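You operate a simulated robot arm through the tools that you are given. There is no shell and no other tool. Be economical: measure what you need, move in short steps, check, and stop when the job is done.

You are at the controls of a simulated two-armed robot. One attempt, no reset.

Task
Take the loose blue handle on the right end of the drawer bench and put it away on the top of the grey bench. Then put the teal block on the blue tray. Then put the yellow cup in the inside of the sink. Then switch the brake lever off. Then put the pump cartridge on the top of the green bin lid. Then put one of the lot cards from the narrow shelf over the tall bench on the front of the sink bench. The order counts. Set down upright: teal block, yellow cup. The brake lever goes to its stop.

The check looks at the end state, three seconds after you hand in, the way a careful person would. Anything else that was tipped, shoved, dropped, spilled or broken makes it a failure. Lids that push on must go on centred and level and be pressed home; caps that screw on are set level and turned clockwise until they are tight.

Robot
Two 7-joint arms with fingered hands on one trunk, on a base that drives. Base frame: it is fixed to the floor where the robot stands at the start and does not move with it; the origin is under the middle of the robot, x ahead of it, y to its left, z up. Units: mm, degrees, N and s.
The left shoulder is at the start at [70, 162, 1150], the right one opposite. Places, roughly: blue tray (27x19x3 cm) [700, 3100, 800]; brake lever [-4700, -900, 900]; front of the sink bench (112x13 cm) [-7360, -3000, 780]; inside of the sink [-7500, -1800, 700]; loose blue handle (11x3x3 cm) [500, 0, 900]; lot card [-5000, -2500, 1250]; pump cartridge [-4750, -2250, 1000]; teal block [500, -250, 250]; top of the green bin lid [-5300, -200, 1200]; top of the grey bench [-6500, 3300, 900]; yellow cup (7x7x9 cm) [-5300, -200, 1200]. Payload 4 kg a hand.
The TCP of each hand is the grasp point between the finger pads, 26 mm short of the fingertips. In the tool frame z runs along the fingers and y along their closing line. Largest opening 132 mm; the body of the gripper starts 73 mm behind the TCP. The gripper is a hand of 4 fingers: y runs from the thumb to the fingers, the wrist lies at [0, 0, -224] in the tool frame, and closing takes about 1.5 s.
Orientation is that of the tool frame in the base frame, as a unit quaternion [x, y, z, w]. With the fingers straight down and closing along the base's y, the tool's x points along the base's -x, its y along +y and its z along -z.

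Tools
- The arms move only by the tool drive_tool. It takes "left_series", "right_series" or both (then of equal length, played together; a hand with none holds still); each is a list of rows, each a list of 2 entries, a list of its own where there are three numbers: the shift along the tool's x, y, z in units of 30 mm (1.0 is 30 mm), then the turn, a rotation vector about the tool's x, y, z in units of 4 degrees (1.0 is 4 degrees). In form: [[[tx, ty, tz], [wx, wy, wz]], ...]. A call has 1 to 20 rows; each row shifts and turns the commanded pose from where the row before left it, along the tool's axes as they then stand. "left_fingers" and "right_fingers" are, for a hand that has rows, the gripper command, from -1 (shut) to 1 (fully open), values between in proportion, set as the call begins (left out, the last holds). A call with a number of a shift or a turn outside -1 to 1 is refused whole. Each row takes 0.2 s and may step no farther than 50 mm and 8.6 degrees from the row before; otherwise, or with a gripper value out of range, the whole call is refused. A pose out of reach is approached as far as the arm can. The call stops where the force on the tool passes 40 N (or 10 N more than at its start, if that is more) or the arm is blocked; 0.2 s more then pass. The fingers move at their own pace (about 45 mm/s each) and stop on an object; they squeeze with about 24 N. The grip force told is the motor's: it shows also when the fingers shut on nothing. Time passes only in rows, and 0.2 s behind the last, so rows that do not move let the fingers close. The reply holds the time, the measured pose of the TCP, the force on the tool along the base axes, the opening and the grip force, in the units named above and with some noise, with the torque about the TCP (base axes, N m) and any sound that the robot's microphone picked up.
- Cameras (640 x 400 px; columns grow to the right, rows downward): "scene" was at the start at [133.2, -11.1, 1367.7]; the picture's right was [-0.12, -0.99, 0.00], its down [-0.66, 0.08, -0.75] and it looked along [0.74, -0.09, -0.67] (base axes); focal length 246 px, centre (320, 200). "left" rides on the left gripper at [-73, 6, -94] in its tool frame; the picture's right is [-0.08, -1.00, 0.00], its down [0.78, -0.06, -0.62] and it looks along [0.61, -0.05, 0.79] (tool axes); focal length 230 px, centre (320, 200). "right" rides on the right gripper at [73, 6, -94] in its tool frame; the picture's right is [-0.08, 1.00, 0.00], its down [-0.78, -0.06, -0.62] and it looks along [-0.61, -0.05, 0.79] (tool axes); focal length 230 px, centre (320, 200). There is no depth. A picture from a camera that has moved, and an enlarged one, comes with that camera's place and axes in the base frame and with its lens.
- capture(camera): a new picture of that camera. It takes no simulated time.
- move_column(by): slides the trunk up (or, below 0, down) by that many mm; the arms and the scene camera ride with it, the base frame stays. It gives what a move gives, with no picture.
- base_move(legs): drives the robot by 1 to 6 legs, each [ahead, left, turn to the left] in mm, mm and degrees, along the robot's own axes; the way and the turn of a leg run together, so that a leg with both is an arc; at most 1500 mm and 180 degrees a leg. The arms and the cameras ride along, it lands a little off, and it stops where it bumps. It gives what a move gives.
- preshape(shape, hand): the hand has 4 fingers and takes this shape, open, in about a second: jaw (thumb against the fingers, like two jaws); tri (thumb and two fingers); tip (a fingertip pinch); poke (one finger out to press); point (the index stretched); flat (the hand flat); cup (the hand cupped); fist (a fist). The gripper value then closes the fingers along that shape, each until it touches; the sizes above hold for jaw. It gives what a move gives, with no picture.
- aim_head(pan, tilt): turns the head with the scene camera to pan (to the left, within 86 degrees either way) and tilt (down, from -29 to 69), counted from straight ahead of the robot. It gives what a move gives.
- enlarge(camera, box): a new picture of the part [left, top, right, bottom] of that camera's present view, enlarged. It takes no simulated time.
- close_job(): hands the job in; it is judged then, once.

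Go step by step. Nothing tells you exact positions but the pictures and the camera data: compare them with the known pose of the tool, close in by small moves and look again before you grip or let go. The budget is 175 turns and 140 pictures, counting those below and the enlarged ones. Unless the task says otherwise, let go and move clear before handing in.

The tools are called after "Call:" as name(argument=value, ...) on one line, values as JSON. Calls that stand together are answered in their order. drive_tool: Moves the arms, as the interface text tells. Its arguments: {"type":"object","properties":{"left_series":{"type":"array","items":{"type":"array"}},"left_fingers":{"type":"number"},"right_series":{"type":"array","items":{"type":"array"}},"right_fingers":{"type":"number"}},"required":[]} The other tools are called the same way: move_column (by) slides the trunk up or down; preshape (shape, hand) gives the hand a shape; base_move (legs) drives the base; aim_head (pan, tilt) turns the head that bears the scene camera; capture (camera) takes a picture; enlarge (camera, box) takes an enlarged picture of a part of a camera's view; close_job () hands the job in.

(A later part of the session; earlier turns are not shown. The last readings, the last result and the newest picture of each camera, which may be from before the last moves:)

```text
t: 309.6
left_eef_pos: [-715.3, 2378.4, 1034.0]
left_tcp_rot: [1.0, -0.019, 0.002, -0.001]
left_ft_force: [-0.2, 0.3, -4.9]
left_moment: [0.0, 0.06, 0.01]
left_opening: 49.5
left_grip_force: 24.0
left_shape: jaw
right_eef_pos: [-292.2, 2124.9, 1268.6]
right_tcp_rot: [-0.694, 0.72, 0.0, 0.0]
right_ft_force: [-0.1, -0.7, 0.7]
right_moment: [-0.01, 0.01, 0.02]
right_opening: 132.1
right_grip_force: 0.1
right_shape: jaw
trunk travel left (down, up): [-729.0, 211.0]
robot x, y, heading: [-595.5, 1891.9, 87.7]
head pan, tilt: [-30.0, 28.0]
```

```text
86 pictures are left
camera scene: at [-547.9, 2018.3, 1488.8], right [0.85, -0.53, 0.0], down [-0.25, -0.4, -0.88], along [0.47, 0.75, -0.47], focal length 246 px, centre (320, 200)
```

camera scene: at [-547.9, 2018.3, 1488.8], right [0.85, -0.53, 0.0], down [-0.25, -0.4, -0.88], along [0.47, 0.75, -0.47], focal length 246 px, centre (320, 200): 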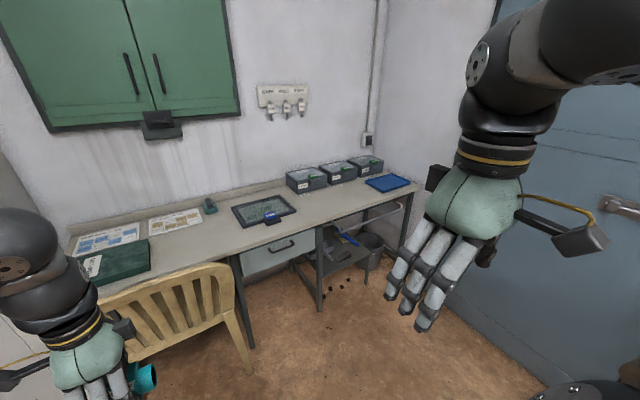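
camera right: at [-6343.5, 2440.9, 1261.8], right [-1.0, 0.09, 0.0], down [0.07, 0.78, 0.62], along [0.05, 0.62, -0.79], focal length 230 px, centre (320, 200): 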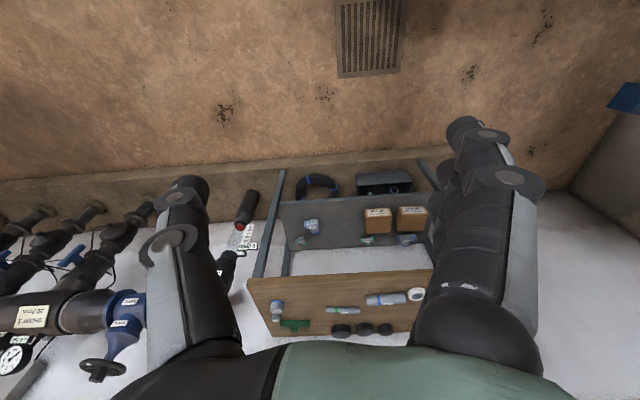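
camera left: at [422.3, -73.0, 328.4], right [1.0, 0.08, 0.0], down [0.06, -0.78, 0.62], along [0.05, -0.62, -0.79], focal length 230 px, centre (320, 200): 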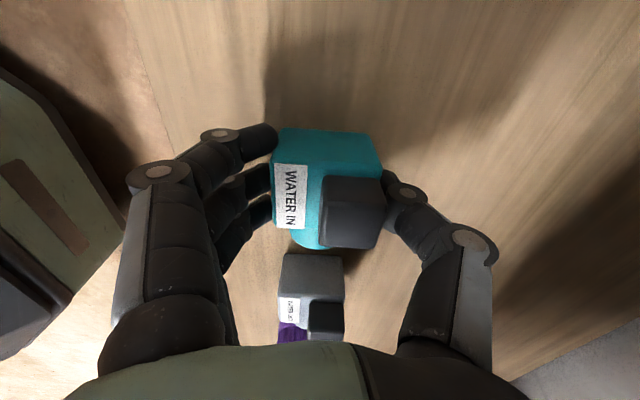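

The tray lies at about x 540–810, y 3000–3180 on the desk, close to the right wall. I'll come in diagonally from the south-west (heading 45°) so the right arm stays clear of the wall.

Call:
base_move(legs=[[0, 0, -42.7], [1000, -130, 0]])

Call:
aim_head(pan=5, tilt=40)

Call:
capture(camera="scene")

```text
t: 316.8
left_eef_pos: [443.9, 2957.3, 1034.6]
left_tcp_rot: [0.926, -0.378, 0.002, 0.0]
left_ft_force: [-0.8, -0.3, -5.1]
left_moment: [0.01, 0.02, 0.01]
left_opening: 49.2
left_grip_force: 24.4
left_shape: jaw
right_eef_pos: [587.5, 2483.7, 1269.3]
right_tcp_rot: [-0.388, 0.922, 0.001, 0.001]
right_ft_force: [-0.8, -0.1, 0.4]
right_moment: [-0.01, -0.02, 0.0]
right_opening: 132.0
right_grip_force: 0.1
right_shape: jaw
trunk travel left (down, up): [-729.0, 211.0]
robot x, y, heading: [203.1, 2518.8, 45.3]
head pan, tilt: [-30.0, 28.0]
```

```text
t: 317.9
left_eef_pos: [443.5, 2958.1, 1034.1]
left_tcp_rot: [0.926, -0.378, 0.002, 0.001]
left_ft_force: [0.3, 0.5, -4.5]
left_moment: [-0.02, 0.05, -0.01]
left_opening: 49.3
left_grip_force: 23.5
left_shape: jaw
right_eef_pos: [587.1, 2484.3, 1268.6]
right_tcp_rot: [-0.388, 0.921, 0.001, 0.0]
right_ft_force: [0.7, 0.7, 0.4]
right_moment: [0.01, 0.02, -0.01]
right_opening: 131.9
right_grip_force: 0.0
right_shape: jaw
trunk travel left (down, up): [-729.0, 211.0]
robot x, y, heading: [204.1, 2514.8, 45.5]
head pan, tilt: [5.0, 40.0]
```

```text
85 pictures are left
camera scene: at [292.5, 2619.0, 1470.3], right [0.77, -0.63, 0.0], down [-0.41, -0.5, -0.77], along [0.49, 0.59, -0.64], focal length 246 px, centre (320, 200)
```

scene: 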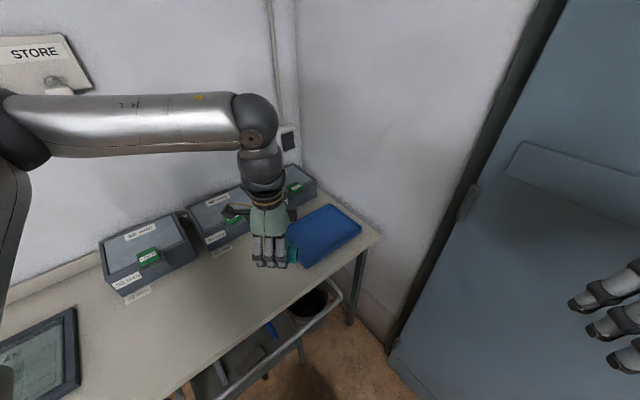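

I move the base a little closer, then extend the arm over the tray.

Call:
base_move(legs=[[112, -72, 0]])

Call:
drive_tool(left_series=[[[-0.16, -0.8, 0], [0, 0, 0]], [[-0.16, -0.8, 0], [0, 0, 0]], [[-0.16, -0.8, 0], [0, 0, 0]], [[-0.16, -0.8, 0], [0, 0, 0]], [[-0.16, -0.8, 0], [0, 0, 0]]])

Call:
capture(camera="left")

Call:
capture(camera="scene")

```text
t: 319.1
left_eef_pos: [572.0, 2988.6, 1034.2]
left_tcp_rot: [0.926, -0.378, 0.002, 0.0]
left_ft_force: [0.0, -0.3, -4.5]
left_moment: [0.03, 0.04, 0.02]
left_opening: 49.4
left_grip_force: 24.4
left_shape: jaw
right_eef_pos: [715.4, 2514.4, 1270.0]
right_tcp_rot: [-0.388, 0.922, 0.0, 0.001]
right_ft_force: [-0.5, 0.8, -0.6]
right_moment: [0.01, -0.03, 0.01]
right_opening: 131.9
right_grip_force: 0.0
right_shape: jaw
trunk travel left (down, up): [-729.0, 211.0]
robot x, y, heading: [330.5, 2549.4, 45.5]
head pan, tilt: [5.0, 40.0]
```

```text
t: 320.4
left_eef_pos: [640.4, 3092.0, 1033.0]
left_tcp_rot: [0.925, -0.379, 0.001, 0.0]
left_ft_force: [0.3, 0.6, -4.3]
left_moment: [0.02, 0.05, -0.05]
left_opening: 49.2
left_grip_force: 23.7
left_shape: jaw
right_eef_pos: [718.4, 2515.1, 1267.4]
right_tcp_rot: [-0.388, 0.922, 0.001, 0.001]
right_ft_force: [-0.2, -0.6, 0.1]
right_moment: [0.01, 0.0, 0.02]
right_opening: 131.8
right_grip_force: 0.0
right_shape: jaw
trunk travel left (down, up): [-729.0, 211.0]
robot x, y, heading: [331.2, 2550.9, 45.4]
head pan, tilt: [5.0, 40.0]
```

```text
84 pictures are left
camera left: at [585.5, 3140.6, 1126.1], right [0.64, 0.77, 0.0], down [0.6, -0.51, 0.62], along [0.47, -0.4, -0.79], focal length 230 px, centre (320, 200)
```

left: 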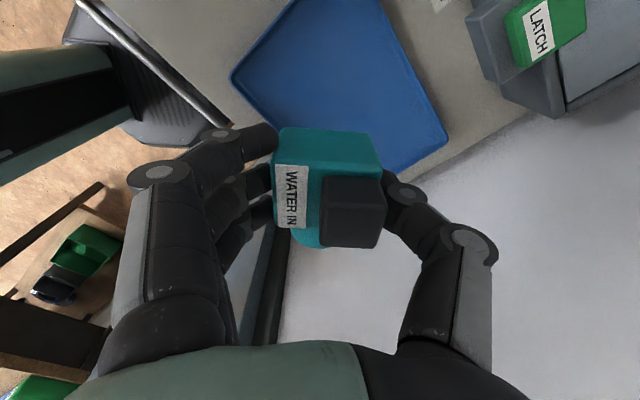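

```text
83 pictures are left
camera scene: at [423.1, 2650.3, 1470.2], right [0.77, -0.63, 0.0], down [-0.41, -0.5, -0.77], along [0.49, 0.59, -0.64], focal length 246 px, centre (320, 200)
```

scene: 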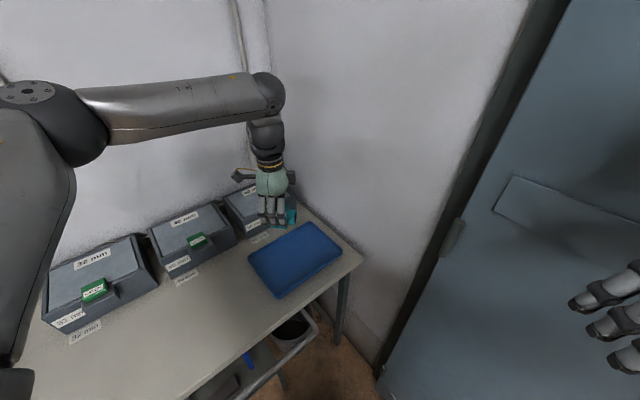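

The block is over the tray (x 565–818, y 3003–3197). I lower the trunk 140 mm, then look.

Call:
move_column(by=-140)

Call:
enlarge(camera="scene", box=[200, 100, 400, 225])

```text
t: 322.0
left_eef_pos: [641.0, 3091.4, 894.0]
left_tcp_rot: [0.926, -0.377, 0.001, 0.0]
left_ft_force: [-0.5, 0.2, -5.0]
left_moment: [0.01, 0.05, 0.02]
left_opening: 49.5
left_grip_force: 24.4
left_shape: jaw
right_eef_pos: [716.7, 2514.2, 1129.2]
right_tcp_rot: [-0.388, 0.922, 0.0, 0.001]
right_ft_force: [-0.4, -1.0, -0.6]
right_moment: [0.02, -0.02, -0.03]
right_opening: 131.9
right_grip_force: 0.2
right_shape: jaw
trunk travel left (down, up): [-589.0, 351.0]
robot x, y, heading: [329.5, 2546.0, 45.2]
head pan, tilt: [5.0, 40.0]
```

```text
3.20 times, centred on (300, 162) of scene
camera zoom: at [421.9, 2649.7, 1330.3], right [0.77, -0.63, 0.0], down [-0.41, -0.5, -0.77], along [0.49, 0.59, -0.64], focal length 788 px, centre (384, 320)
```

zoom: 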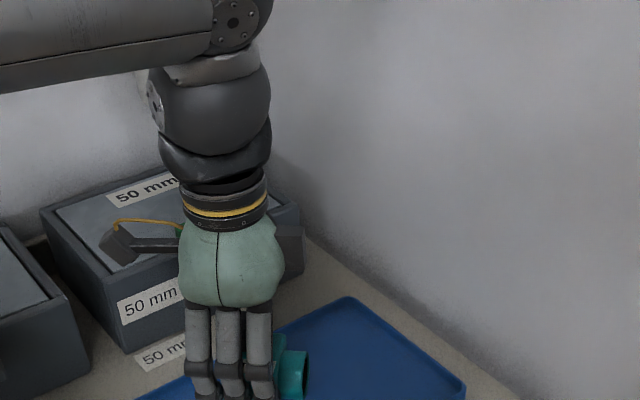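

The hand is well clear of the box behind. I lower slowly to contact.

Call:
drive_tool(left_series=[[[0, 0, 0.3], [0, 0, 0]], [[0, 0, 0.3], [0, 0, 0]], [[0, 0, 0.25], [0, 0, 0]], [[0, 0, 0.2], [0, 0, 0]], [[0, 0, 0], [0, 0, 0]]])

Call:
capture(camera="left")

```text
t: 323.2
left_eef_pos: [639.7, 3091.2, 861.6]
left_tcp_rot: [0.926, -0.378, 0.001, 0.0]
left_ft_force: [0.5, 0.2, -4.5]
left_moment: [0.01, 0.04, 0.0]
left_opening: 49.4
left_grip_force: 23.9
left_shape: jaw
right_eef_pos: [716.1, 2515.8, 1129.0]
right_tcp_rot: [-0.389, 0.921, -0.001, 0.001]
right_ft_force: [-0.3, -0.6, -0.1]
right_moment: [0.01, 0.01, 0.01]
right_opening: 131.4
right_grip_force: 0.1
right_shape: jaw
trunk travel left (down, up): [-589.0, 351.0]
robot x, y, heading: [332.2, 2552.1, 45.9]
head pan, tilt: [5.0, 40.0]
```

```text
81 pictures are left
camera left: at [584.2, 3139.4, 955.6], right [0.64, 0.77, 0.0], down [0.6, -0.51, 0.62], along [0.48, -0.4, -0.79], focal length 230 px, centre (320, 200)
```

left: 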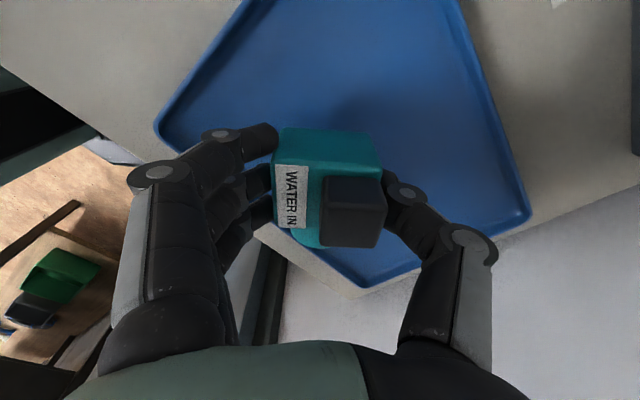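

Call:
drive_tool(left_series=[[[0, 0, 0.2], [0, 0, 0]], [[0, 0, 0.2], [0, 0, 0]], [[0, 0, 0.15], [0, 0, 0]], [[0, 0, 0.15], [0, 0, 0]], [[0, 0, 0.12], [0, 0, 0]], [[0, 0, 0.12], [0, 0, 0]], [[0, 0, 0.12], [0, 0, 0]], [[0, 0, 0.12], [0, 0, 0]]])

```text
t: 325.0
left_eef_pos: [639.6, 3091.1, 831.6]
left_tcp_rot: [0.926, -0.376, 0.004, -0.004]
left_ft_force: [-1.0, 4.1, 32.1]
left_moment: [0.04, 0.04, -0.04]
left_opening: 50.7
left_grip_force: 24.1
left_shape: jaw
right_eef_pos: [714.7, 2510.6, 1129.9]
right_tcp_rot: [-0.387, 0.922, 0.002, 0.003]
right_ft_force: [-0.1, 0.1, 0.1]
right_moment: [0.0, -0.03, 0.03]
right_opening: 131.9
right_grip_force: 0.0
right_shape: jaw
trunk travel left (down, up): [-589.0, 351.0]
robot x, y, heading: [335.3, 2551.0, 45.4]
head pan, tilt: [5.0, 40.0]
```

The block stands on the tray. I take off the pressure, open, and lift away.

Call:
drive_tool(left_series=[[[0, 0, -0.13], [0, 0, 0]], [[0, 0, 0], [0, 0, 0]]])

Call:
drive_tool(left_series=[[[0, 0, 0], [0, 0, 0]], [[0, 0, 0], [0, 0, 0]], [[0, 0, 0], [0, 0, 0]], [[0, 0, 0], [0, 0, 0]], [[0, 0, 0], [0, 0, 0]]], left_fingers=0.55)

Call:
drive_tool(left_series=[[[0, 0, -0.4], [0, 0, 0]], [[0, 0, -0.8], [0, 0, 0]], [[0, 0, -1], [0, 0, 0]], [[0, 0, -1], [0, 0, 0]], [[0, 0, -1], [0, 0, 0]], [[0, 0, -1], [0, 0, 0]], [[0, 0, -1], [0, 0, 0]]])

Call:
capture(camera="left")

```text
t: 325.6
left_eef_pos: [639.4, 3091.3, 833.7]
left_tcp_rot: [0.926, -0.378, 0.003, -0.002]
left_ft_force: [1.6, 4.7, 25.3]
left_moment: [0.14, -0.12, -0.01]
left_opening: 51.0
left_grip_force: 23.8
left_shape: jaw
right_eef_pos: [715.6, 2511.7, 1129.7]
right_tcp_rot: [-0.387, 0.922, 0.001, 0.002]
right_ft_force: [0.0, 0.7, 0.0]
right_moment: [0.0, 0.02, 0.0]
right_opening: 131.8
right_grip_force: 0.0
right_shape: jaw
trunk travel left (down, up): [-589.0, 351.0]
robot x, y, heading: [333.9, 2549.6, 45.4]
head pan, tilt: [5.0, 40.0]
```

```text
t: 326.8
left_eef_pos: [639.7, 3091.3, 831.3]
left_tcp_rot: [0.926, -0.378, 0.001, 0.0]
left_ft_force: [-0.1, 0.6, 0.2]
left_moment: [0.0, 0.02, 0.01]
left_opening: 101.8
left_grip_force: 0.0
left_shape: jaw
right_eef_pos: [716.5, 2514.3, 1129.2]
right_tcp_rot: [-0.388, 0.922, 0.0, 0.002]
right_ft_force: [0.2, 0.2, -0.7]
right_moment: [0.0, 0.0, -0.03]
right_opening: 131.9
right_grip_force: 0.1
right_shape: jaw
trunk travel left (down, up): [-589.0, 351.0]
robot x, y, heading: [331.3, 2549.1, 45.6]
head pan, tilt: [5.0, 40.0]
```

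```text
t: 328.4
left_eef_pos: [638.4, 3089.3, 1017.6]
left_tcp_rot: [0.926, -0.378, 0.001, 0.0]
left_ft_force: [-0.1, 0.9, -0.8]
left_moment: [0.02, -0.01, 0.03]
left_opening: 101.9
left_grip_force: 0.0
left_shape: jaw
right_eef_pos: [716.6, 2513.5, 1129.4]
right_tcp_rot: [-0.387, 0.922, 0.001, 0.001]
right_ft_force: [0.0, -0.4, -0.1]
right_moment: [0.02, 0.0, -0.01]
right_opening: 132.0
right_grip_force: 0.0
right_shape: jaw
trunk travel left (down, up): [-589.0, 351.0]
robot x, y, heading: [333.5, 2548.4, 45.6]
head pan, tilt: [5.0, 40.0]
```

```text
80 pictures are left
camera left: at [583.4, 3137.2, 1110.3], right [0.64, 0.77, 0.0], down [0.6, -0.51, 0.62], along [0.48, -0.4, -0.79], focal length 230 px, centre (320, 200)
```

left: 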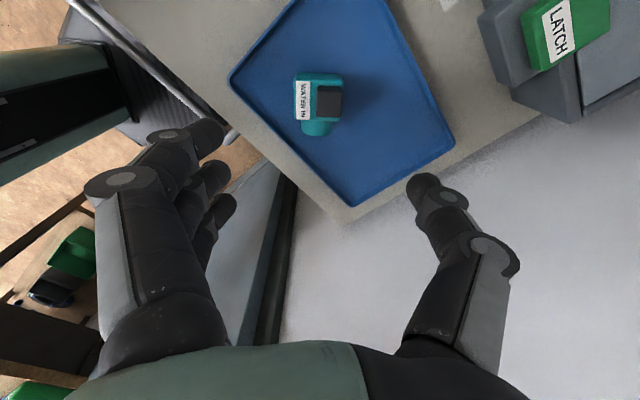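

The teal block stands upright on the tray. Next is the yellow cup on the green bin lid; I'll reach it from the west side, so I drive the long way round again.

Call:
base_move(legs=[[-1000, 130, 0], [0, 0, -135.6], [1500, 0, 0], [330, 0, 0], [0, 0, -90], [1500, 0, 0]])

```text
t: 358.8
left_eef_pos: [-2504.7, -92.1, 1016.4]
left_tcp_rot: [0.699, 0.715, 0.0, -0.002]
left_ft_force: [0.1, -0.2, -0.6]
left_moment: [0.03, 0.0, 0.01]
left_opening: 102.3
left_grip_force: 0.0
left_shape: jaw
right_eef_pos: [-2159.0, 374.6, 1128.6]
right_tcp_rot: [1.0, 0.012, -0.001, -0.002]
right_ft_force: [0.6, -0.7, 0.1]
right_moment: [-0.02, -0.02, 0.02]
right_opening: 131.7
right_grip_force: 0.0
right_shape: jaw
trunk travel left (down, up): [-589.0, 351.0]
robot x, y, heading: [-1905.9, 78.5, -178.4]
head pan, tilt: [5.0, 40.0]
```

Call:
base_move(legs=[[1500, 0, 0], [480, 0, 0], [0, 0, 88.4], [1500, 0, 0], [1500, 0, 0]])

```text
t: 386.5
left_eef_pos: [-3952.2, -3560.3, 1017.9]
left_tcp_rot: [0.037, 0.999, -0.001, -0.002]
left_ft_force: [-0.4, 1.1, 0.1]
left_moment: [-0.02, 0.0, 0.01]
left_opening: 102.0
left_grip_force: 0.2
left_shape: jaw
right_eef_pos: [-4382.4, -3169.5, 1127.9]
right_tcp_rot: [0.733, 0.681, -0.002, 0.0]
right_ft_force: [-0.1, 0.1, 0.1]
right_moment: [-0.05, 0.0, 0.0]
right_opening: 131.9
right_grip_force: 0.1
right_shape: jaw
trunk travel left (down, up): [-589.0, 351.0]
robot x, y, heading: [-4064.2, -2950.3, -94.2]
head pan, tilt: [5.0, 40.0]
```

Call:
base_move(legs=[[0, 120, 4.2], [1500, 0, 0], [480, 0, 0], [0, 0, -90], [1500, 0, 0], [1000, 0, 0]])

```text
t: 412.8
left_eef_pos: [-7036.6, -5084.0, 1017.6]
left_tcp_rot: [0.698, 0.716, 0.001, -0.001]
left_ft_force: [-0.5, 0.2, -0.3]
left_moment: [0.01, 0.01, 0.0]
left_opening: 102.0
left_grip_force: 0.0
left_shape: jaw
right_eef_pos: [-6691.1, -4616.8, 1128.9]
right_tcp_rot: [1.0, 0.013, -0.002, -0.001]
right_ft_force: [-0.5, -0.9, -0.2]
right_moment: [0.0, -0.02, 0.0]
right_opening: 131.7
right_grip_force: 0.1
right_shape: jaw
trunk travel left (down, up): [-589.0, 351.0]
robot x, y, heading: [-6444.4, -4907.3, -178.8]
head pan, tilt: [5.0, 40.0]
```

Call:
base_move(legs=[[0, 0, -91.2], [1500, 0, 0], [1500, 0, 0], [1500, 0, 0]])

Call:
move_column(by=350)

Call:
aim_head(pan=-60, tilt=30)

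Call:
capture(camera="scene")

```text
t: 438.3
left_eef_pos: [-6675.0, 215.7, 1017.1]
left_tcp_rot: [1.0, 0.008, 0.001, -0.001]
left_ft_force: [0.8, -0.1, -0.5]
left_moment: [-0.01, 0.0, 0.0]
left_opening: 102.1
left_grip_force: 0.1
left_shape: jaw
right_eef_pos: [-6210.3, -132.7, 1129.0]
right_tcp_rot: [0.713, -0.701, -0.001, -0.002]
right_ft_force: [-0.1, 0.5, 0.1]
right_moment: [-0.03, 0.02, 0.01]
right_opening: 131.9
right_grip_force: 0.2
right_shape: jaw
trunk travel left (down, up): [-589.0, 351.0]
robot x, y, heading: [-6505.1, -378.0, 91.1]
head pan, tilt: [5.0, 40.0]
```

```text
t: 441.7
left_eef_pos: [-6674.0, 217.0, 1366.1]
left_tcp_rot: [1.0, 0.008, 0.002, -0.001]
left_ft_force: [0.1, 0.3, 0.4]
left_moment: [0.02, 0.0, -0.01]
left_opening: 102.0
left_grip_force: 0.0
left_shape: jaw
right_eef_pos: [-6210.6, -132.9, 1479.3]
right_tcp_rot: [0.713, -0.701, -0.001, -0.002]
right_ft_force: [-0.1, 0.7, 0.7]
right_moment: [0.0, 0.01, -0.03]
right_opening: 131.7
right_grip_force: 0.1
right_shape: jaw
trunk travel left (down, up): [-939.0, 1.0]
robot x, y, heading: [-6507.2, -382.8, 91.0]
head pan, tilt: [5.0, 40.0]
```

```text
t: 443.0
left_eef_pos: [-6674.0, 217.6, 1367.5]
left_tcp_rot: [1.0, 0.008, 0.001, -0.001]
left_ft_force: [0.4, 0.5, 0.9]
left_moment: [0.01, 0.0, -0.01]
left_opening: 102.1
left_grip_force: 0.0
left_shape: jaw
right_eef_pos: [-6210.4, -133.0, 1478.3]
right_tcp_rot: [0.714, -0.7, -0.001, -0.002]
right_ft_force: [0.3, 0.2, 0.2]
right_moment: [0.02, 0.0, 0.03]
right_opening: 131.6
right_grip_force: 0.0
right_shape: jaw
trunk travel left (down, up): [-939.0, 1.0]
robot x, y, heading: [-6504.5, -381.9, 91.2]
head pan, tilt: [-60.0, 30.0]
```

```text
79 pictures are left
camera scene: at [-6428.3, -286.1, 1695.7], right [0.52, -0.86, 0.0], down [-0.43, -0.26, -0.87], along [0.74, 0.45, -0.5], focal length 246 px, centre (320, 200)
```

scene: 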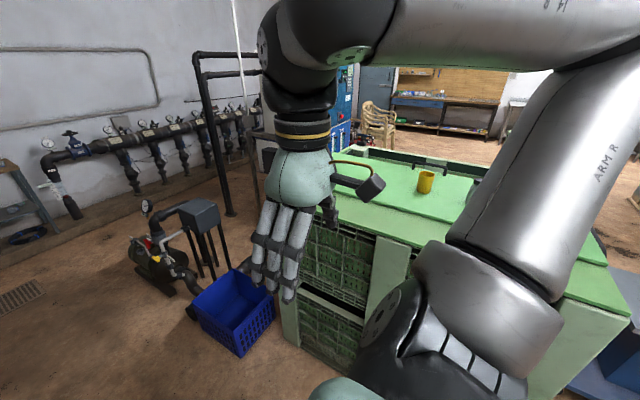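

The cup stands at about [-5405, -186] on the lid, 400 mm in from the west edge. I turn east (arms above lid height) and drive up to the bin.

Call:
base_move(legs=[[0, 0, -91], [250, 0, 0]])

Call:
aim_head(pan=5, tilt=40)

Call:
capture(camera="scene")

Call:
capture(camera="left")

```text
t: 448.7
left_eef_pos: [-5661.8, -204.8, 1369.6]
left_tcp_rot: [0.714, -0.7, 0.003, -0.001]
left_ft_force: [-0.7, 0.1, 0.0]
left_moment: [-0.03, -0.01, 0.0]
left_opening: 101.9
left_grip_force: 0.0
left_shape: jaw
right_eef_pos: [-6010.4, -669.2, 1479.0]
right_tcp_rot: [-0.01, 1.0, 0.0, 0.003]
right_ft_force: [-0.5, 0.1, 0.0]
right_moment: [-0.02, -0.07, 0.01]
right_opening: 131.7
right_grip_force: 0.1
right_shape: jaw
trunk travel left (down, up): [-939.0, 1.0]
robot x, y, heading: [-6254.2, -375.9, 1.2]
head pan, tilt: [-60.0, 30.0]
```

```text
t: 450.0
left_eef_pos: [-5657.0, -205.7, 1366.9]
left_tcp_rot: [0.714, -0.7, 0.003, 0.0]
left_ft_force: [-0.6, 0.1, 0.0]
left_moment: [0.02, 0.01, 0.0]
left_opening: 101.9
left_grip_force: 0.0
left_shape: jaw
right_eef_pos: [-6007.1, -669.9, 1479.2]
right_tcp_rot: [-0.011, 1.0, -0.002, 0.001]
right_ft_force: [0.4, 0.0, -0.3]
right_moment: [0.01, 0.0, -0.01]
right_opening: 131.9
right_grip_force: 0.0
right_shape: jaw
trunk travel left (down, up): [-939.0, 1.0]
robot x, y, heading: [-6260.2, -377.1, 1.2]
head pan, tilt: [5.0, 40.0]
```

```text
78 pictures are left
camera scene: at [-6121.8, -367.1, 1680.4], right [0.11, -0.99, 0.0], down [-0.64, -0.07, -0.77], along [0.76, 0.08, -0.64], focal length 246 px, centre (320, 200)
```

scene: 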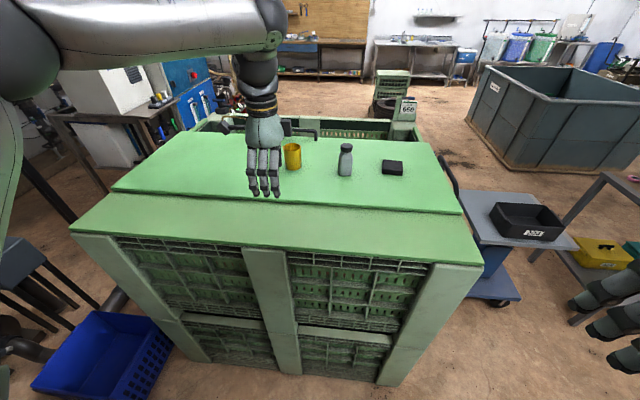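

```text
77 pictures are left
camera left: at [-5665.1, -130.4, 1460.1], right [1.0, 0.1, 0.0], down [0.07, -0.78, 0.62], along [0.06, -0.62, -0.79], focal length 230 px, centre (320, 200)
```

left: 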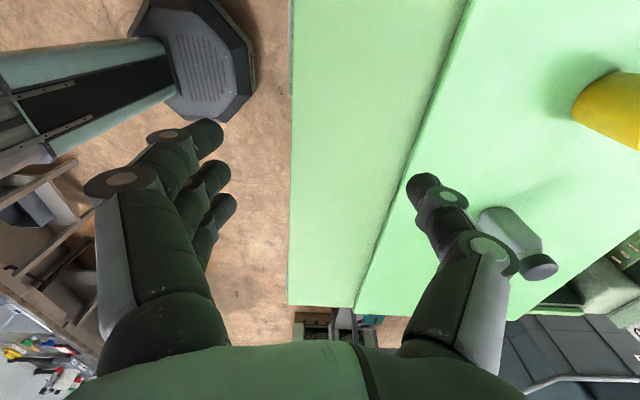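

The lid top works out at z ≈ 1150 and the cup at [-5303, -174]. I drive 240 mm closer with the left hand high and then extend the arm.

Call:
base_move(legs=[[235, 32, -1.2]])

Call:
drive_tool(left_series=[[[0, -0.9, 0.3], [0, 0, 0]], [[0, -0.9, 0.3], [0, 0, 0]], [[0, -0.9, 0.3], [0, 0, 0]], [[0, -0.9, 0.3], [0, 0, 0]]], left_fingers=1)

Call:
capture(camera="left")

Call:
capture(camera="scene")

```text
t: 451.8
left_eef_pos: [-5422.0, -187.8, 1370.1]
left_tcp_rot: [-0.705, 0.709, -0.003, 0.001]
left_ft_force: [-0.1, -0.4, -0.2]
left_moment: [-0.01, -0.03, -0.01]
left_opening: 102.0
left_grip_force: 0.0
left_shape: jaw
right_eef_pos: [-5780.3, -642.3, 1480.1]
right_tcp_rot: [0.001, 1.0, -0.001, 0.003]
right_ft_force: [-1.0, 0.0, 0.5]
right_moment: [0.05, -0.05, -0.01]
right_opening: 131.7
right_grip_force: 0.1
right_shape: jaw
trunk travel left (down, up): [-939.0, 1.0]
robot x, y, heading: [-6017.0, -342.4, -0.2]
head pan, tilt: [5.0, 40.0]
```

```text
t: 452.8
left_eef_pos: [-5320.1, -187.4, 1332.4]
left_tcp_rot: [-0.705, 0.709, -0.001, 0.0]
left_ft_force: [-0.1, -0.5, -0.1]
left_moment: [0.0, 0.02, -0.03]
left_opening: 132.0
left_grip_force: 0.0
left_shape: jaw
left hand out of reach, approached as far as the arm can: row 4
right_eef_pos: [-5773.6, -642.5, 1477.7]
right_tcp_rot: [0.002, 1.0, 0.0, 0.002]
right_ft_force: [-0.2, -0.3, -0.6]
right_moment: [0.0, 0.02, 0.04]
right_opening: 132.1
right_grip_force: 0.0
right_shape: jaw
trunk travel left (down, up): [-939.0, 1.0]
robot x, y, heading: [-6020.2, -341.3, -0.1]
head pan, tilt: [5.0, 40.0]
```

```text
76 pictures are left
camera left: at [-5326.5, -112.8, 1425.3], right [1.0, 0.07, 0.0], down [0.06, -0.78, 0.62], along [0.05, -0.62, -0.79], focal length 230 px, centre (320, 200)
```

left: 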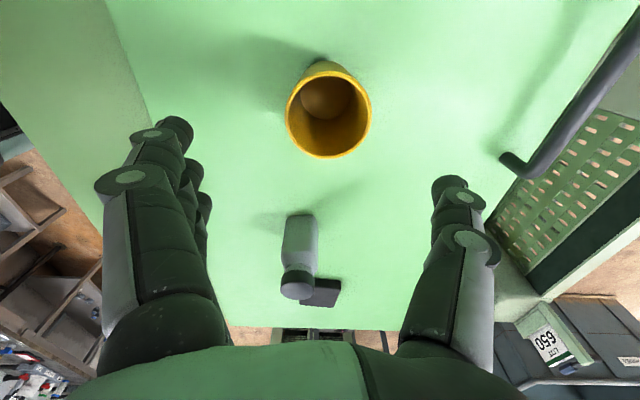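

```text
75 pictures are left
camera scene: at [-5881.1, -337.0, 1680.2], right [0.08, -1.0, 0.0], down [-0.64, -0.05, -0.77], along [0.76, 0.06, -0.64], focal length 246 px, centre (320, 200)
```

scene: 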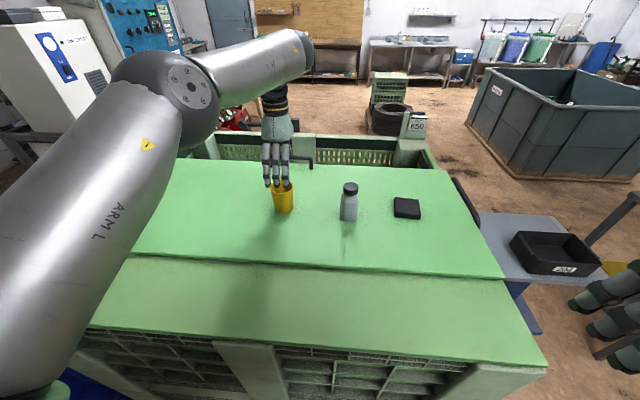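

The hand is over the cup; centre at about [-5317, -167]. I shift 20 mm left and go down around it.

Call:
drive_tool(left_series=[[[-0.68, 0, 0.3], [0, 0, 0]], [[0, 0, 0.8], [0, 0, 0]], [[0, 0, 0.8], [0, 0, 0]], [[0, 0, 0.8], [0, 0, 0]], [[0, 0, 0.6], [0, 0, 0]]])

Call:
capture(camera="left")

```text
t: 454.0
left_eef_pos: [-5322.7, -165.9, 1233.3]
left_tcp_rot: [-0.705, 0.709, -0.002, 0.001]
left_ft_force: [-0.5, -0.9, 0.7]
left_moment: [0.02, 0.02, 0.01]
left_opening: 131.8
left_grip_force: 0.1
left_shape: jaw
right_eef_pos: [-5774.5, -640.5, 1479.2]
right_tcp_rot: [0.002, 1.0, -0.001, 0.002]
right_ft_force: [1.0, 0.0, 0.6]
right_moment: [0.02, 0.0, -0.02]
right_opening: 131.7
right_grip_force: 0.1
right_shape: jaw
trunk travel left (down, up): [-939.0, 1.0]
robot x, y, heading: [-6019.9, -340.2, -0.2]
head pan, tilt: [5.0, 40.0]
```

```text
74 pictures are left
camera left: at [-5327.1, -91.4, 1325.9], right [1.0, 0.07, 0.0], down [0.06, -0.78, 0.62], along [0.05, -0.62, -0.78], focal length 230 px, centre (320, 200)
```

left: 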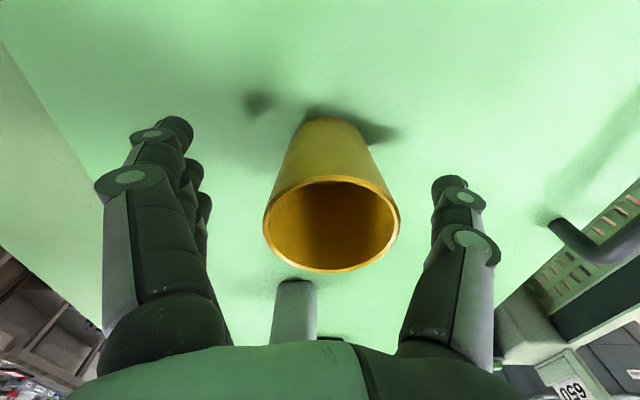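

The cup is centred between the fingers. I go 35 mm further down and close.

Call:
drive_tool(left_series=[[[0.1, -0.1, 0.6], [0, 0, 0]], [[0.1, -0.1, 0.6], [0, 0, 0]], [[0, 0, 0], [0, 0, 0]]])

Call:
drive_tool(left_series=[[[0, 0, 0], [0, 0, 0]], [[0, 0, 0], [0, 0, 0]], [[0, 0, 0], [0, 0, 0]], [[0, 0, 0], [0, 0, 0]], [[0, 0, 0], [0, 0, 0]], [[0, 0, 0], [0, 0, 0]], [[0, 0, 0], [0, 0, 0]], [[0, 0, 0], [0, 0, 0]]], left_fingers=-1)

Call:
capture(camera="left")

```text
t: 454.8
left_eef_pos: [-5315.6, -172.5, 1198.1]
left_tcp_rot: [-0.706, 0.708, -0.002, 0.001]
left_ft_force: [0.0, 0.0, 0.0]
left_moment: [0.0, 0.01, 0.02]
left_opening: 131.8
left_grip_force: 0.0
left_shape: jaw
right_eef_pos: [-5775.1, -640.6, 1479.7]
right_tcp_rot: [0.002, 1.0, -0.001, 0.002]
right_ft_force: [0.5, -0.3, -0.3]
right_moment: [0.01, 0.01, -0.03]
right_opening: 131.9
right_grip_force: 0.1
right_shape: jaw
trunk travel left (down, up): [-939.0, 1.0]
robot x, y, heading: [-6019.7, -340.9, -0.1]
head pan, tilt: [5.0, 40.0]
```

```text
t: 456.6
left_eef_pos: [-5315.8, -172.0, 1198.2]
left_tcp_rot: [-0.706, 0.709, -0.001, 0.0]
left_ft_force: [0.2, -0.8, -1.0]
left_moment: [-0.02, 0.01, 0.0]
left_opening: 47.7
left_grip_force: 24.1
left_shape: jaw
right_eef_pos: [-5775.1, -641.5, 1478.3]
right_tcp_rot: [0.003, 1.0, 0.0, 0.002]
right_ft_force: [0.0, 0.0, 0.4]
right_moment: [-0.02, -0.02, 0.02]
right_opening: 131.9
right_grip_force: 0.1
right_shape: jaw
trunk travel left (down, up): [-939.0, 1.0]
robot x, y, heading: [-6018.6, -342.4, -0.4]
head pan, tilt: [5.0, 40.0]
```

```text
73 pictures are left
camera left: at [-5321.9, -98.1, 1290.7], right [1.0, 0.07, 0.0], down [0.06, -0.78, 0.62], along [0.05, -0.62, -0.79], focal length 230 px, centre (320, 200)
```

left: 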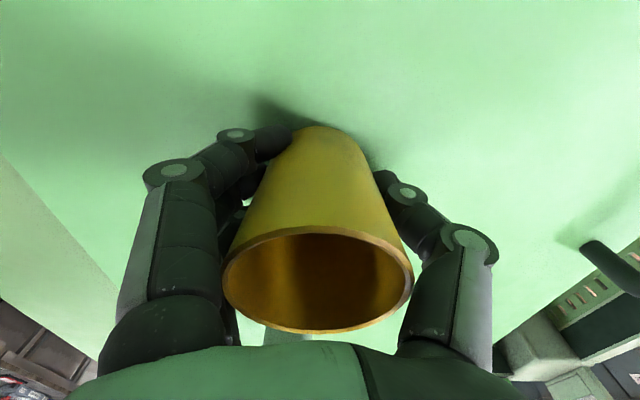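

The cup is held. I lift it 90 mm and back straight out to the west.

Call:
drive_tool(left_series=[[[0, 0, -0.4], [0, 0, 0]], [[0, 0, -0.6], [0, 0, 0]], [[0, 0, -0.6], [0, 0, 0]], [[0, 0, -0.6], [0, 0, 0]], [[0, 0, -0.6], [0, 0, 0]], [[0, 0.9, -0.2], [0, 0, 0]], [[0, 0.9, 0], [0, 0, 0]], [[0, 0.9, 0], [0, 0, 0]], [[0, 0.9, 0], [0, 0, 0]], [[0, 0.9, 0], [0, 0, 0]], [[0, 0.9, 0], [0, 0, 0]]])

Call:
base_move(legs=[[-450, 0, 0]])

Call:
capture(camera="scene")

```text
t: 459.0
left_eef_pos: [-5478.9, -171.2, 1288.7]
left_tcp_rot: [-0.705, 0.709, -0.002, 0.001]
left_ft_force: [0.8, 0.1, -0.6]
left_moment: [0.0, 0.0, -0.02]
left_opening: 47.5
left_grip_force: 24.3
left_shape: jaw
right_eef_pos: [-5776.7, -640.6, 1479.5]
right_tcp_rot: [0.002, 1.0, -0.001, 0.003]
right_ft_force: [0.1, -0.5, 0.1]
right_moment: [0.01, 0.0, -0.02]
right_opening: 131.6
right_grip_force: 0.0
right_shape: jaw
trunk travel left (down, up): [-939.0, 1.0]
robot x, y, heading: [-6015.1, -340.4, -0.2]
head pan, tilt: [5.0, 40.0]
```

```text
t: 461.7
left_eef_pos: [-5921.2, -169.8, 1286.3]
left_tcp_rot: [-0.706, 0.708, -0.001, -0.001]
left_ft_force: [-0.7, -0.3, 0.5]
left_moment: [0.01, 0.01, 0.03]
left_opening: 47.6
left_grip_force: 24.0
left_shape: jaw
right_eef_pos: [-6218.8, -638.5, 1478.0]
right_tcp_rot: [0.0, 1.0, -0.001, 0.001]
right_ft_force: [0.4, 0.2, 0.2]
right_moment: [0.05, 0.04, 0.0]
right_opening: 132.1
right_grip_force: 0.0
right_shape: jaw
trunk travel left (down, up): [-939.0, 1.0]
robot x, y, heading: [-6462.4, -341.9, -0.2]
head pan, tilt: [5.0, 40.0]
```

```text
72 pictures are left
camera scene: at [-6326.9, -334.3, 1680.1], right [0.08, -1.0, 0.0], down [-0.64, -0.05, -0.76], along [0.76, 0.06, -0.64], focal length 246 px, centre (320, 200)
```

scene: 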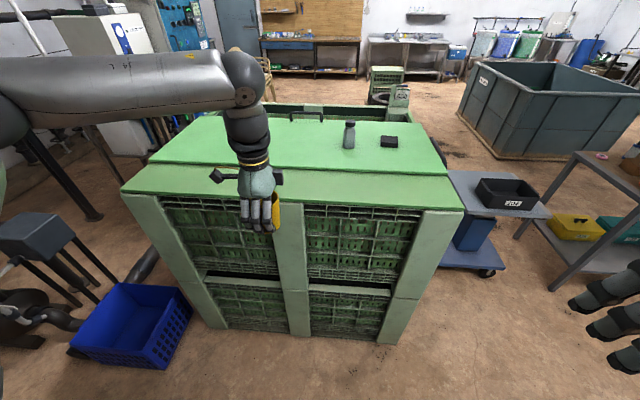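

Now I turn to the west and go to the sink, keeping the cup high, and look down into the basin.

Call:
base_move(legs=[[0, 0, 180], [150, 1200, 0]])

Call:
aim_head(pan=10, tilt=45)

Call:
capture(camera="scene")

```text
t: 475.1
left_eef_pos: [-7178.1, -1683.7, 1288.0]
left_tcp_rot: [0.716, 0.698, 0.0, -0.003]
left_ft_force: [0.1, -0.5, -0.4]
left_moment: [-0.01, 0.01, -0.01]
left_opening: 46.7
left_grip_force: 24.1
left_shape: jaw
right_eef_pos: [-6870.7, -1221.5, 1478.7]
right_tcp_rot: [1.0, -0.012, -0.002, 0.001]
right_ft_force: [-0.3, 0.3, 0.8]
right_moment: [-0.01, 0.0, -0.01]
right_opening: 131.8
right_grip_force: 0.0
right_shape: jaw
trunk travel left (down, up): [-939.0, 1.0]
robot x, y, heading: [-6635.3, -1525.7, 178.6]
head pan, tilt: [5.0, 40.0]
```

```text
t: 475.8
left_eef_pos: [-7179.2, -1683.5, 1287.8]
left_tcp_rot: [0.716, 0.698, 0.0, -0.002]
left_ft_force: [-0.5, 0.1, 0.4]
left_moment: [-0.01, 0.0, -0.01]
left_opening: 46.9
left_grip_force: 23.9
left_shape: jaw
right_eef_pos: [-6870.0, -1221.7, 1480.1]
right_tcp_rot: [1.0, -0.012, -0.001, 0.0]
right_ft_force: [0.0, 0.4, 0.1]
right_moment: [-0.01, 0.03, -0.01]
right_opening: 132.0
right_grip_force: 0.1
right_shape: jaw
trunk travel left (down, up): [-939.0, 1.0]
robot x, y, heading: [-6635.6, -1526.6, 178.5]
head pan, tilt: [10.0, 45.0]
```

```text
71 pictures are left
camera scene: at [-6765.1, -1537.4, 1673.1], right [-0.15, 0.99, 0.0], down [0.7, 0.11, -0.71], along [-0.7, -0.11, -0.71], focal length 246 px, centre (320, 200)
```

scene: 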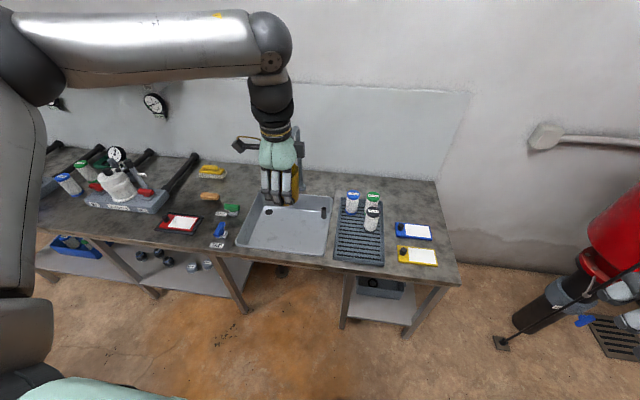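

The basin spans about x -7658…-7325, y -1985…-1609, faucet in the back middle. I bring the cup over the front right part, at about [-7435, -1700].

Call:
base_move(legs=[[255, 20, 1.5]])

Call:
capture(camera="left")

Call:
capture(camera="scene")

```text
t: 477.6
left_eef_pos: [-7429.7, -1714.5, 1289.5]
left_tcp_rot: [0.707, 0.707, -0.001, -0.003]
left_ft_force: [0.1, -0.9, -0.6]
left_moment: [0.04, 0.03, -0.01]
left_opening: 46.6
left_grip_force: 24.0
left_shape: jaw
right_eef_pos: [-7133.9, -1245.9, 1479.7]
right_tcp_rot: [1.0, 0.001, -0.003, 0.0]
right_ft_force: [-0.1, -0.2, 0.3]
right_moment: [0.0, 0.03, -0.01]
right_opening: 131.8
right_grip_force: 0.1
right_shape: jaw
trunk travel left (down, up): [-939.0, 1.0]
robot x, y, heading: [-6894.4, -1544.8, -180.0]
head pan, tilt: [10.0, 45.0]
```

```text
70 pictures are left
camera left: at [-7423.3, -1787.6, 1382.2], right [-1.0, -0.08, 0.01], down [-0.06, 0.78, 0.62], along [-0.05, 0.62, -0.79], focal length 230 px, centre (320, 200)
```

left: 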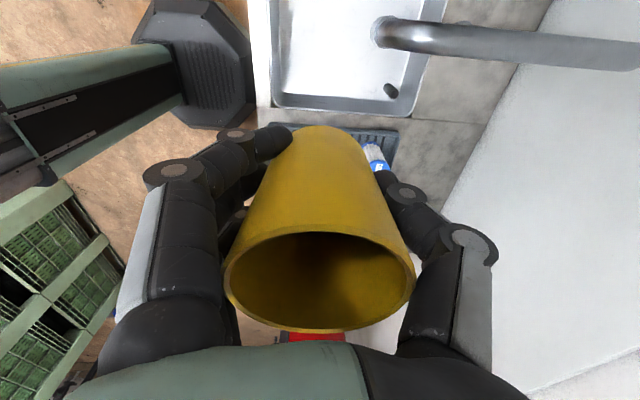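

```text
69 pictures are left
camera scene: at [-7019.1, -1557.9, 1673.5], right [-0.18, 0.98, 0.0], down [0.69, 0.12, -0.71], along [-0.7, -0.12, -0.7], focal length 246 px, centre (320, 200)
```

scene: 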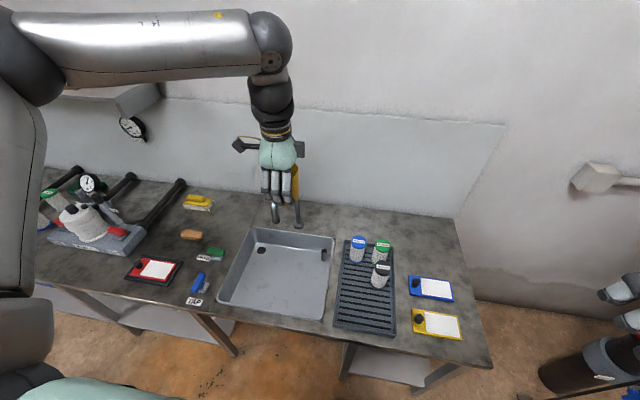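

The spout tip is at about [-7505, -1780], so I move the cup another 30 mm north and 15 mm toward me before lowering.

Call:
base_move(legs=[[-15, -32, 0]])

Call:
move_column(by=-390)

Call:
capture(camera="left")

Call:
capture(camera="scene")

```text
t: 478.5
left_eef_pos: [-7423.7, -1693.5, 1283.4]
left_tcp_rot: [0.707, 0.708, 0.005, -0.003]
left_ft_force: [-1.0, 0.4, -0.6]
left_moment: [0.05, -0.05, -0.02]
left_opening: 46.7
left_grip_force: 23.9
left_shape: jaw
right_eef_pos: [-7129.8, -1223.6, 1481.4]
right_tcp_rot: [1.0, 0.001, -0.001, -0.004]
right_ft_force: [-0.4, -0.8, -0.8]
right_moment: [0.12, -0.06, -0.05]
right_opening: 131.9
right_grip_force: 0.0
right_shape: jaw
trunk travel left (down, up): [-939.0, 1.0]
robot x, y, heading: [-6877.0, -1512.0, -179.8]
head pan, tilt: [10.0, 45.0]
```

```text
t: 482.2
left_eef_pos: [-7418.6, -1685.3, 898.2]
left_tcp_rot: [0.706, 0.708, 0.001, -0.002]
left_ft_force: [0.5, -0.3, 0.2]
left_moment: [0.0, -0.02, 0.0]
left_opening: 46.8
left_grip_force: 24.1
left_shape: jaw
right_eef_pos: [-7122.0, -1215.1, 1089.8]
right_tcp_rot: [1.0, 0.001, -0.001, -0.001]
right_ft_force: [0.3, -0.2, 0.4]
right_moment: [-0.07, 0.01, -0.01]
right_opening: 131.8
right_grip_force: 0.1
right_shape: jaw
trunk travel left (down, up): [-549.0, 391.0]
robot x, y, heading: [-6879.4, -1514.5, -179.9]
head pan, tilt: [10.0, 45.0]
```

```text
68 pictures are left
camera left: at [-7412.3, -1757.5, 990.2], right [-1.0, -0.08, 0.0], down [-0.06, 0.78, 0.62], along [-0.05, 0.62, -0.79], focal length 230 px, centre (320, 200)
```

left: 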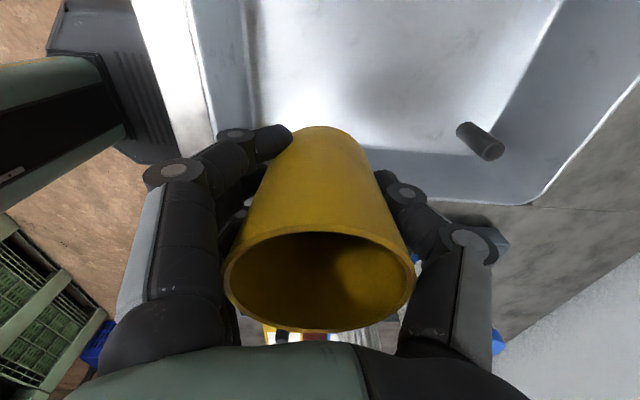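

```text
67 pictures are left
camera scene: at [-7009.0, -1527.5, 1283.1], right [-0.18, 0.98, 0.0], down [0.7, 0.12, -0.71], along [-0.7, -0.12, -0.71], focal length 246 px, centre (320, 200)
```

scene: 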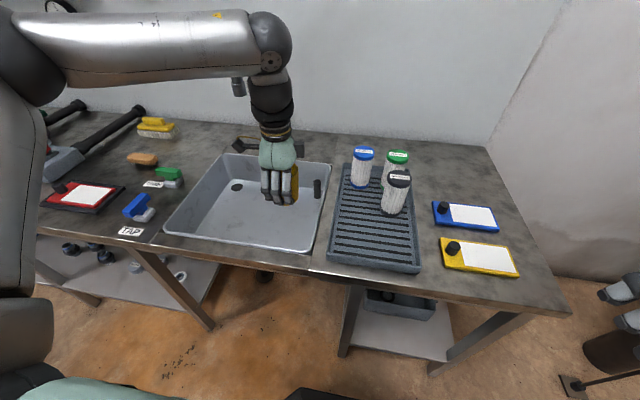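

The cup is centred over free basin floor (floor z ≈ 700). I lower the trunk another 105 mm, then go slowly with the arm.

Call:
move_column(by=-105)

Call:
drive_tool(left_series=[[[0, 0, 0.25], [0, 0, 0]], [[0, 0, 0.2], [0, 0, 0]], [[0, 0, 0.2], [0, 0, 0]], [[0, 0, 0], [0, 0, 0]]])

Call:
capture(camera="left")

Call:
enlarge(camera="scene", box=[160, 80, 360, 205])

```text
t: 483.6
left_eef_pos: [-7418.4, -1684.1, 792.8]
left_tcp_rot: [0.707, 0.708, 0.001, -0.002]
left_ft_force: [-0.5, 1.0, -0.2]
left_moment: [0.02, -0.02, 0.0]
left_opening: 46.7
left_grip_force: 23.8
left_shape: jaw
right_eef_pos: [-7123.5, -1213.9, 984.6]
right_tcp_rot: [1.0, 0.001, -0.002, -0.001]
right_ft_force: [0.5, 0.7, -0.3]
right_moment: [0.0, 0.03, 0.0]
right_opening: 131.7
right_grip_force: 0.1
right_shape: jaw
trunk travel left (down, up): [-444.0, 496.0]
robot x, y, heading: [-6879.2, -1511.3, -179.5]
head pan, tilt: [10.0, 45.0]
```

```text
t: 484.6
left_eef_pos: [-7418.7, -1684.8, 772.5]
left_tcp_rot: [0.706, 0.708, 0.001, -0.003]
left_ft_force: [-0.9, 0.6, -0.3]
left_moment: [0.0, 0.0, 0.02]
left_opening: 46.7
left_grip_force: 23.8
left_shape: jaw
right_eef_pos: [-7123.2, -1214.1, 982.6]
right_tcp_rot: [1.0, 0.001, -0.002, -0.001]
right_ft_force: [-0.7, -0.2, 0.5]
right_moment: [0.0, -0.01, -0.03]
right_opening: 131.9
right_grip_force: 0.0
right_shape: jaw
trunk travel left (down, up): [-444.0, 496.0]
robot x, y, heading: [-6882.0, -1511.6, -180.0]
head pan, tilt: [10.0, 45.0]
```

```text
66 pictures are left
camera left: at [-7411.8, -1757.7, 865.6], right [-1.0, -0.08, 0.0], down [-0.06, 0.78, 0.62], along [-0.05, 0.62, -0.79], focal length 230 px, centre (320, 200)
```

left: 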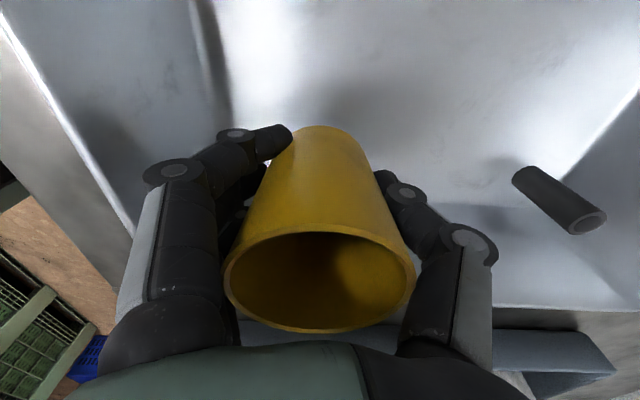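

```text
3.20 times, centred on (260, 142) of scene
camera zoom: at [-7008.9, -1527.4, 1178.1], right [-0.18, 0.98, 0.0], down [0.7, 0.12, -0.71], along [-0.7, -0.12, -0.71], focal length 788 px, centre (512, 384)
```

zoom: 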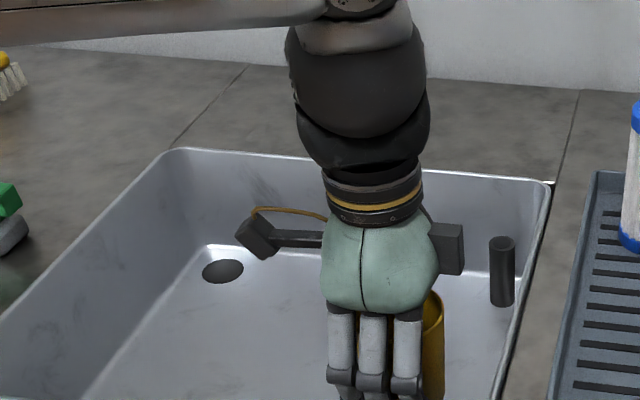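

Call:
drive_tool(left_series=[[[0, 0, 0.2], [0, 0, 0]], [[0, 0, 0.2], [0, 0, 0]], [[0, 0, 0.15], [0, 0, 0]], [[0, 0, 0.15], [0, 0, 0]], [[0, 0, 0.12], [0, 0, 0]], [[0, 0, 0.12], [0, 0, 0]], [[0, 0, 0.12], [0, 0, 0]]])

```text
t: 486.2
left_eef_pos: [-7417.0, -1684.6, 740.9]
left_tcp_rot: [0.707, 0.707, 0.001, -0.002]
left_ft_force: [-0.1, -0.1, 0.0]
left_moment: [0.02, 0.02, -0.03]
left_opening: 46.9
left_grip_force: 23.9
left_shape: jaw
right_eef_pos: [-7122.6, -1213.5, 985.1]
right_tcp_rot: [1.0, 0.0, -0.001, -0.001]
right_ft_force: [-0.6, -0.6, 0.4]
right_moment: [0.0, 0.0, 0.02]
right_opening: 131.6
right_grip_force: 0.0
right_shape: jaw
trunk travel left (down, up): [-444.0, 496.0]
robot x, y, heading: [-6880.5, -1508.1, -180.0]
head pan, tilt: [10.0, 45.0]
```

Call:
drive_tool(left_series=[[[0, 0, 0.12], [0, 0, 0]], [[0, 0, 0.12], [0, 0, 0]], [[0, 0, 0.12], [0, 0, 0]], [[0, 0, 0.12], [0, 0, 0]], [[0, 0, 0.12], [0, 0, 0]], [[0, 0, 0.12], [0, 0, 0]]])

Call:
capture(camera="left")

```text
t: 487.6
left_eef_pos: [-7418.7, -1685.2, 719.7]
left_tcp_rot: [0.707, 0.707, 0.001, -0.001]
left_ft_force: [1.0, -0.5, 0.6]
left_moment: [0.01, -0.02, 0.01]
left_opening: 46.7
left_grip_force: 24.0
left_shape: jaw
right_eef_pos: [-7121.8, -1215.1, 984.8]
right_tcp_rot: [1.0, 0.001, -0.001, -0.001]
right_ft_force: [0.7, 0.3, -0.4]
right_moment: [0.0, 0.03, -0.02]
right_opening: 131.9
right_grip_force: 0.1
right_shape: jaw
trunk travel left (down, up): [-444.0, 496.0]
robot x, y, heading: [-6879.7, -1512.9, -180.0]
head pan, tilt: [10.0, 45.0]
```

```text
64 pictures are left
camera left: at [-7412.5, -1757.2, 812.5], right [-1.0, -0.08, 0.0], down [-0.06, 0.78, 0.62], along [-0.05, 0.62, -0.78], focal length 230 px, centre (320, 200)
```

left: 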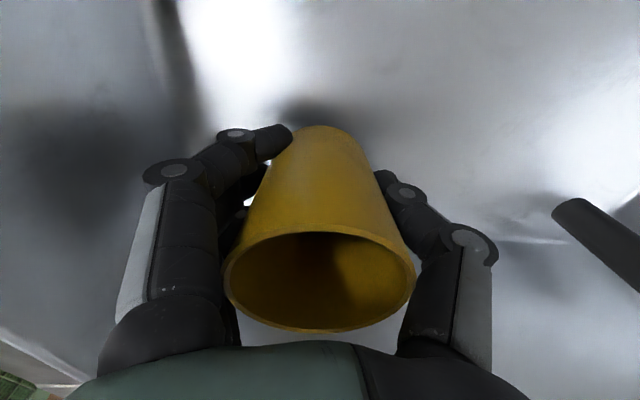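

Call:
drive_tool(left_series=[[[0, 0, 0.12], [0, 0, 0]], [[0, 0, 0.12], [0, 0, 0]], [[0, 0, 0.1], [0, 0, 0]], [[0, 0, 0.1], [0, 0, 0]], [[0, 0, 0.1], [0, 0, 0]], [[0, 0, 0], [0, 0, 0]]])

```text
t: 489.0
left_eef_pos: [-7419.1, -1684.9, 703.6]
left_tcp_rot: [0.707, 0.707, 0.001, -0.001]
left_ft_force: [-0.2, 0.7, -0.2]
left_moment: [-0.03, 0.01, 0.01]
left_opening: 47.0
left_grip_force: 24.7
left_shape: jaw
right_eef_pos: [-7123.7, -1213.6, 983.3]
right_tcp_rot: [1.0, 0.002, -0.001, -0.001]
right_ft_force: [-0.2, -0.2, 0.3]
right_moment: [-0.01, -0.01, 0.02]
right_opening: 131.9
right_grip_force: 0.1
right_shape: jaw
trunk travel left (down, up): [-444.0, 496.0]
robot x, y, heading: [-6876.6, -1512.7, -179.8]
head pan, tilt: [10.0, 45.0]
```

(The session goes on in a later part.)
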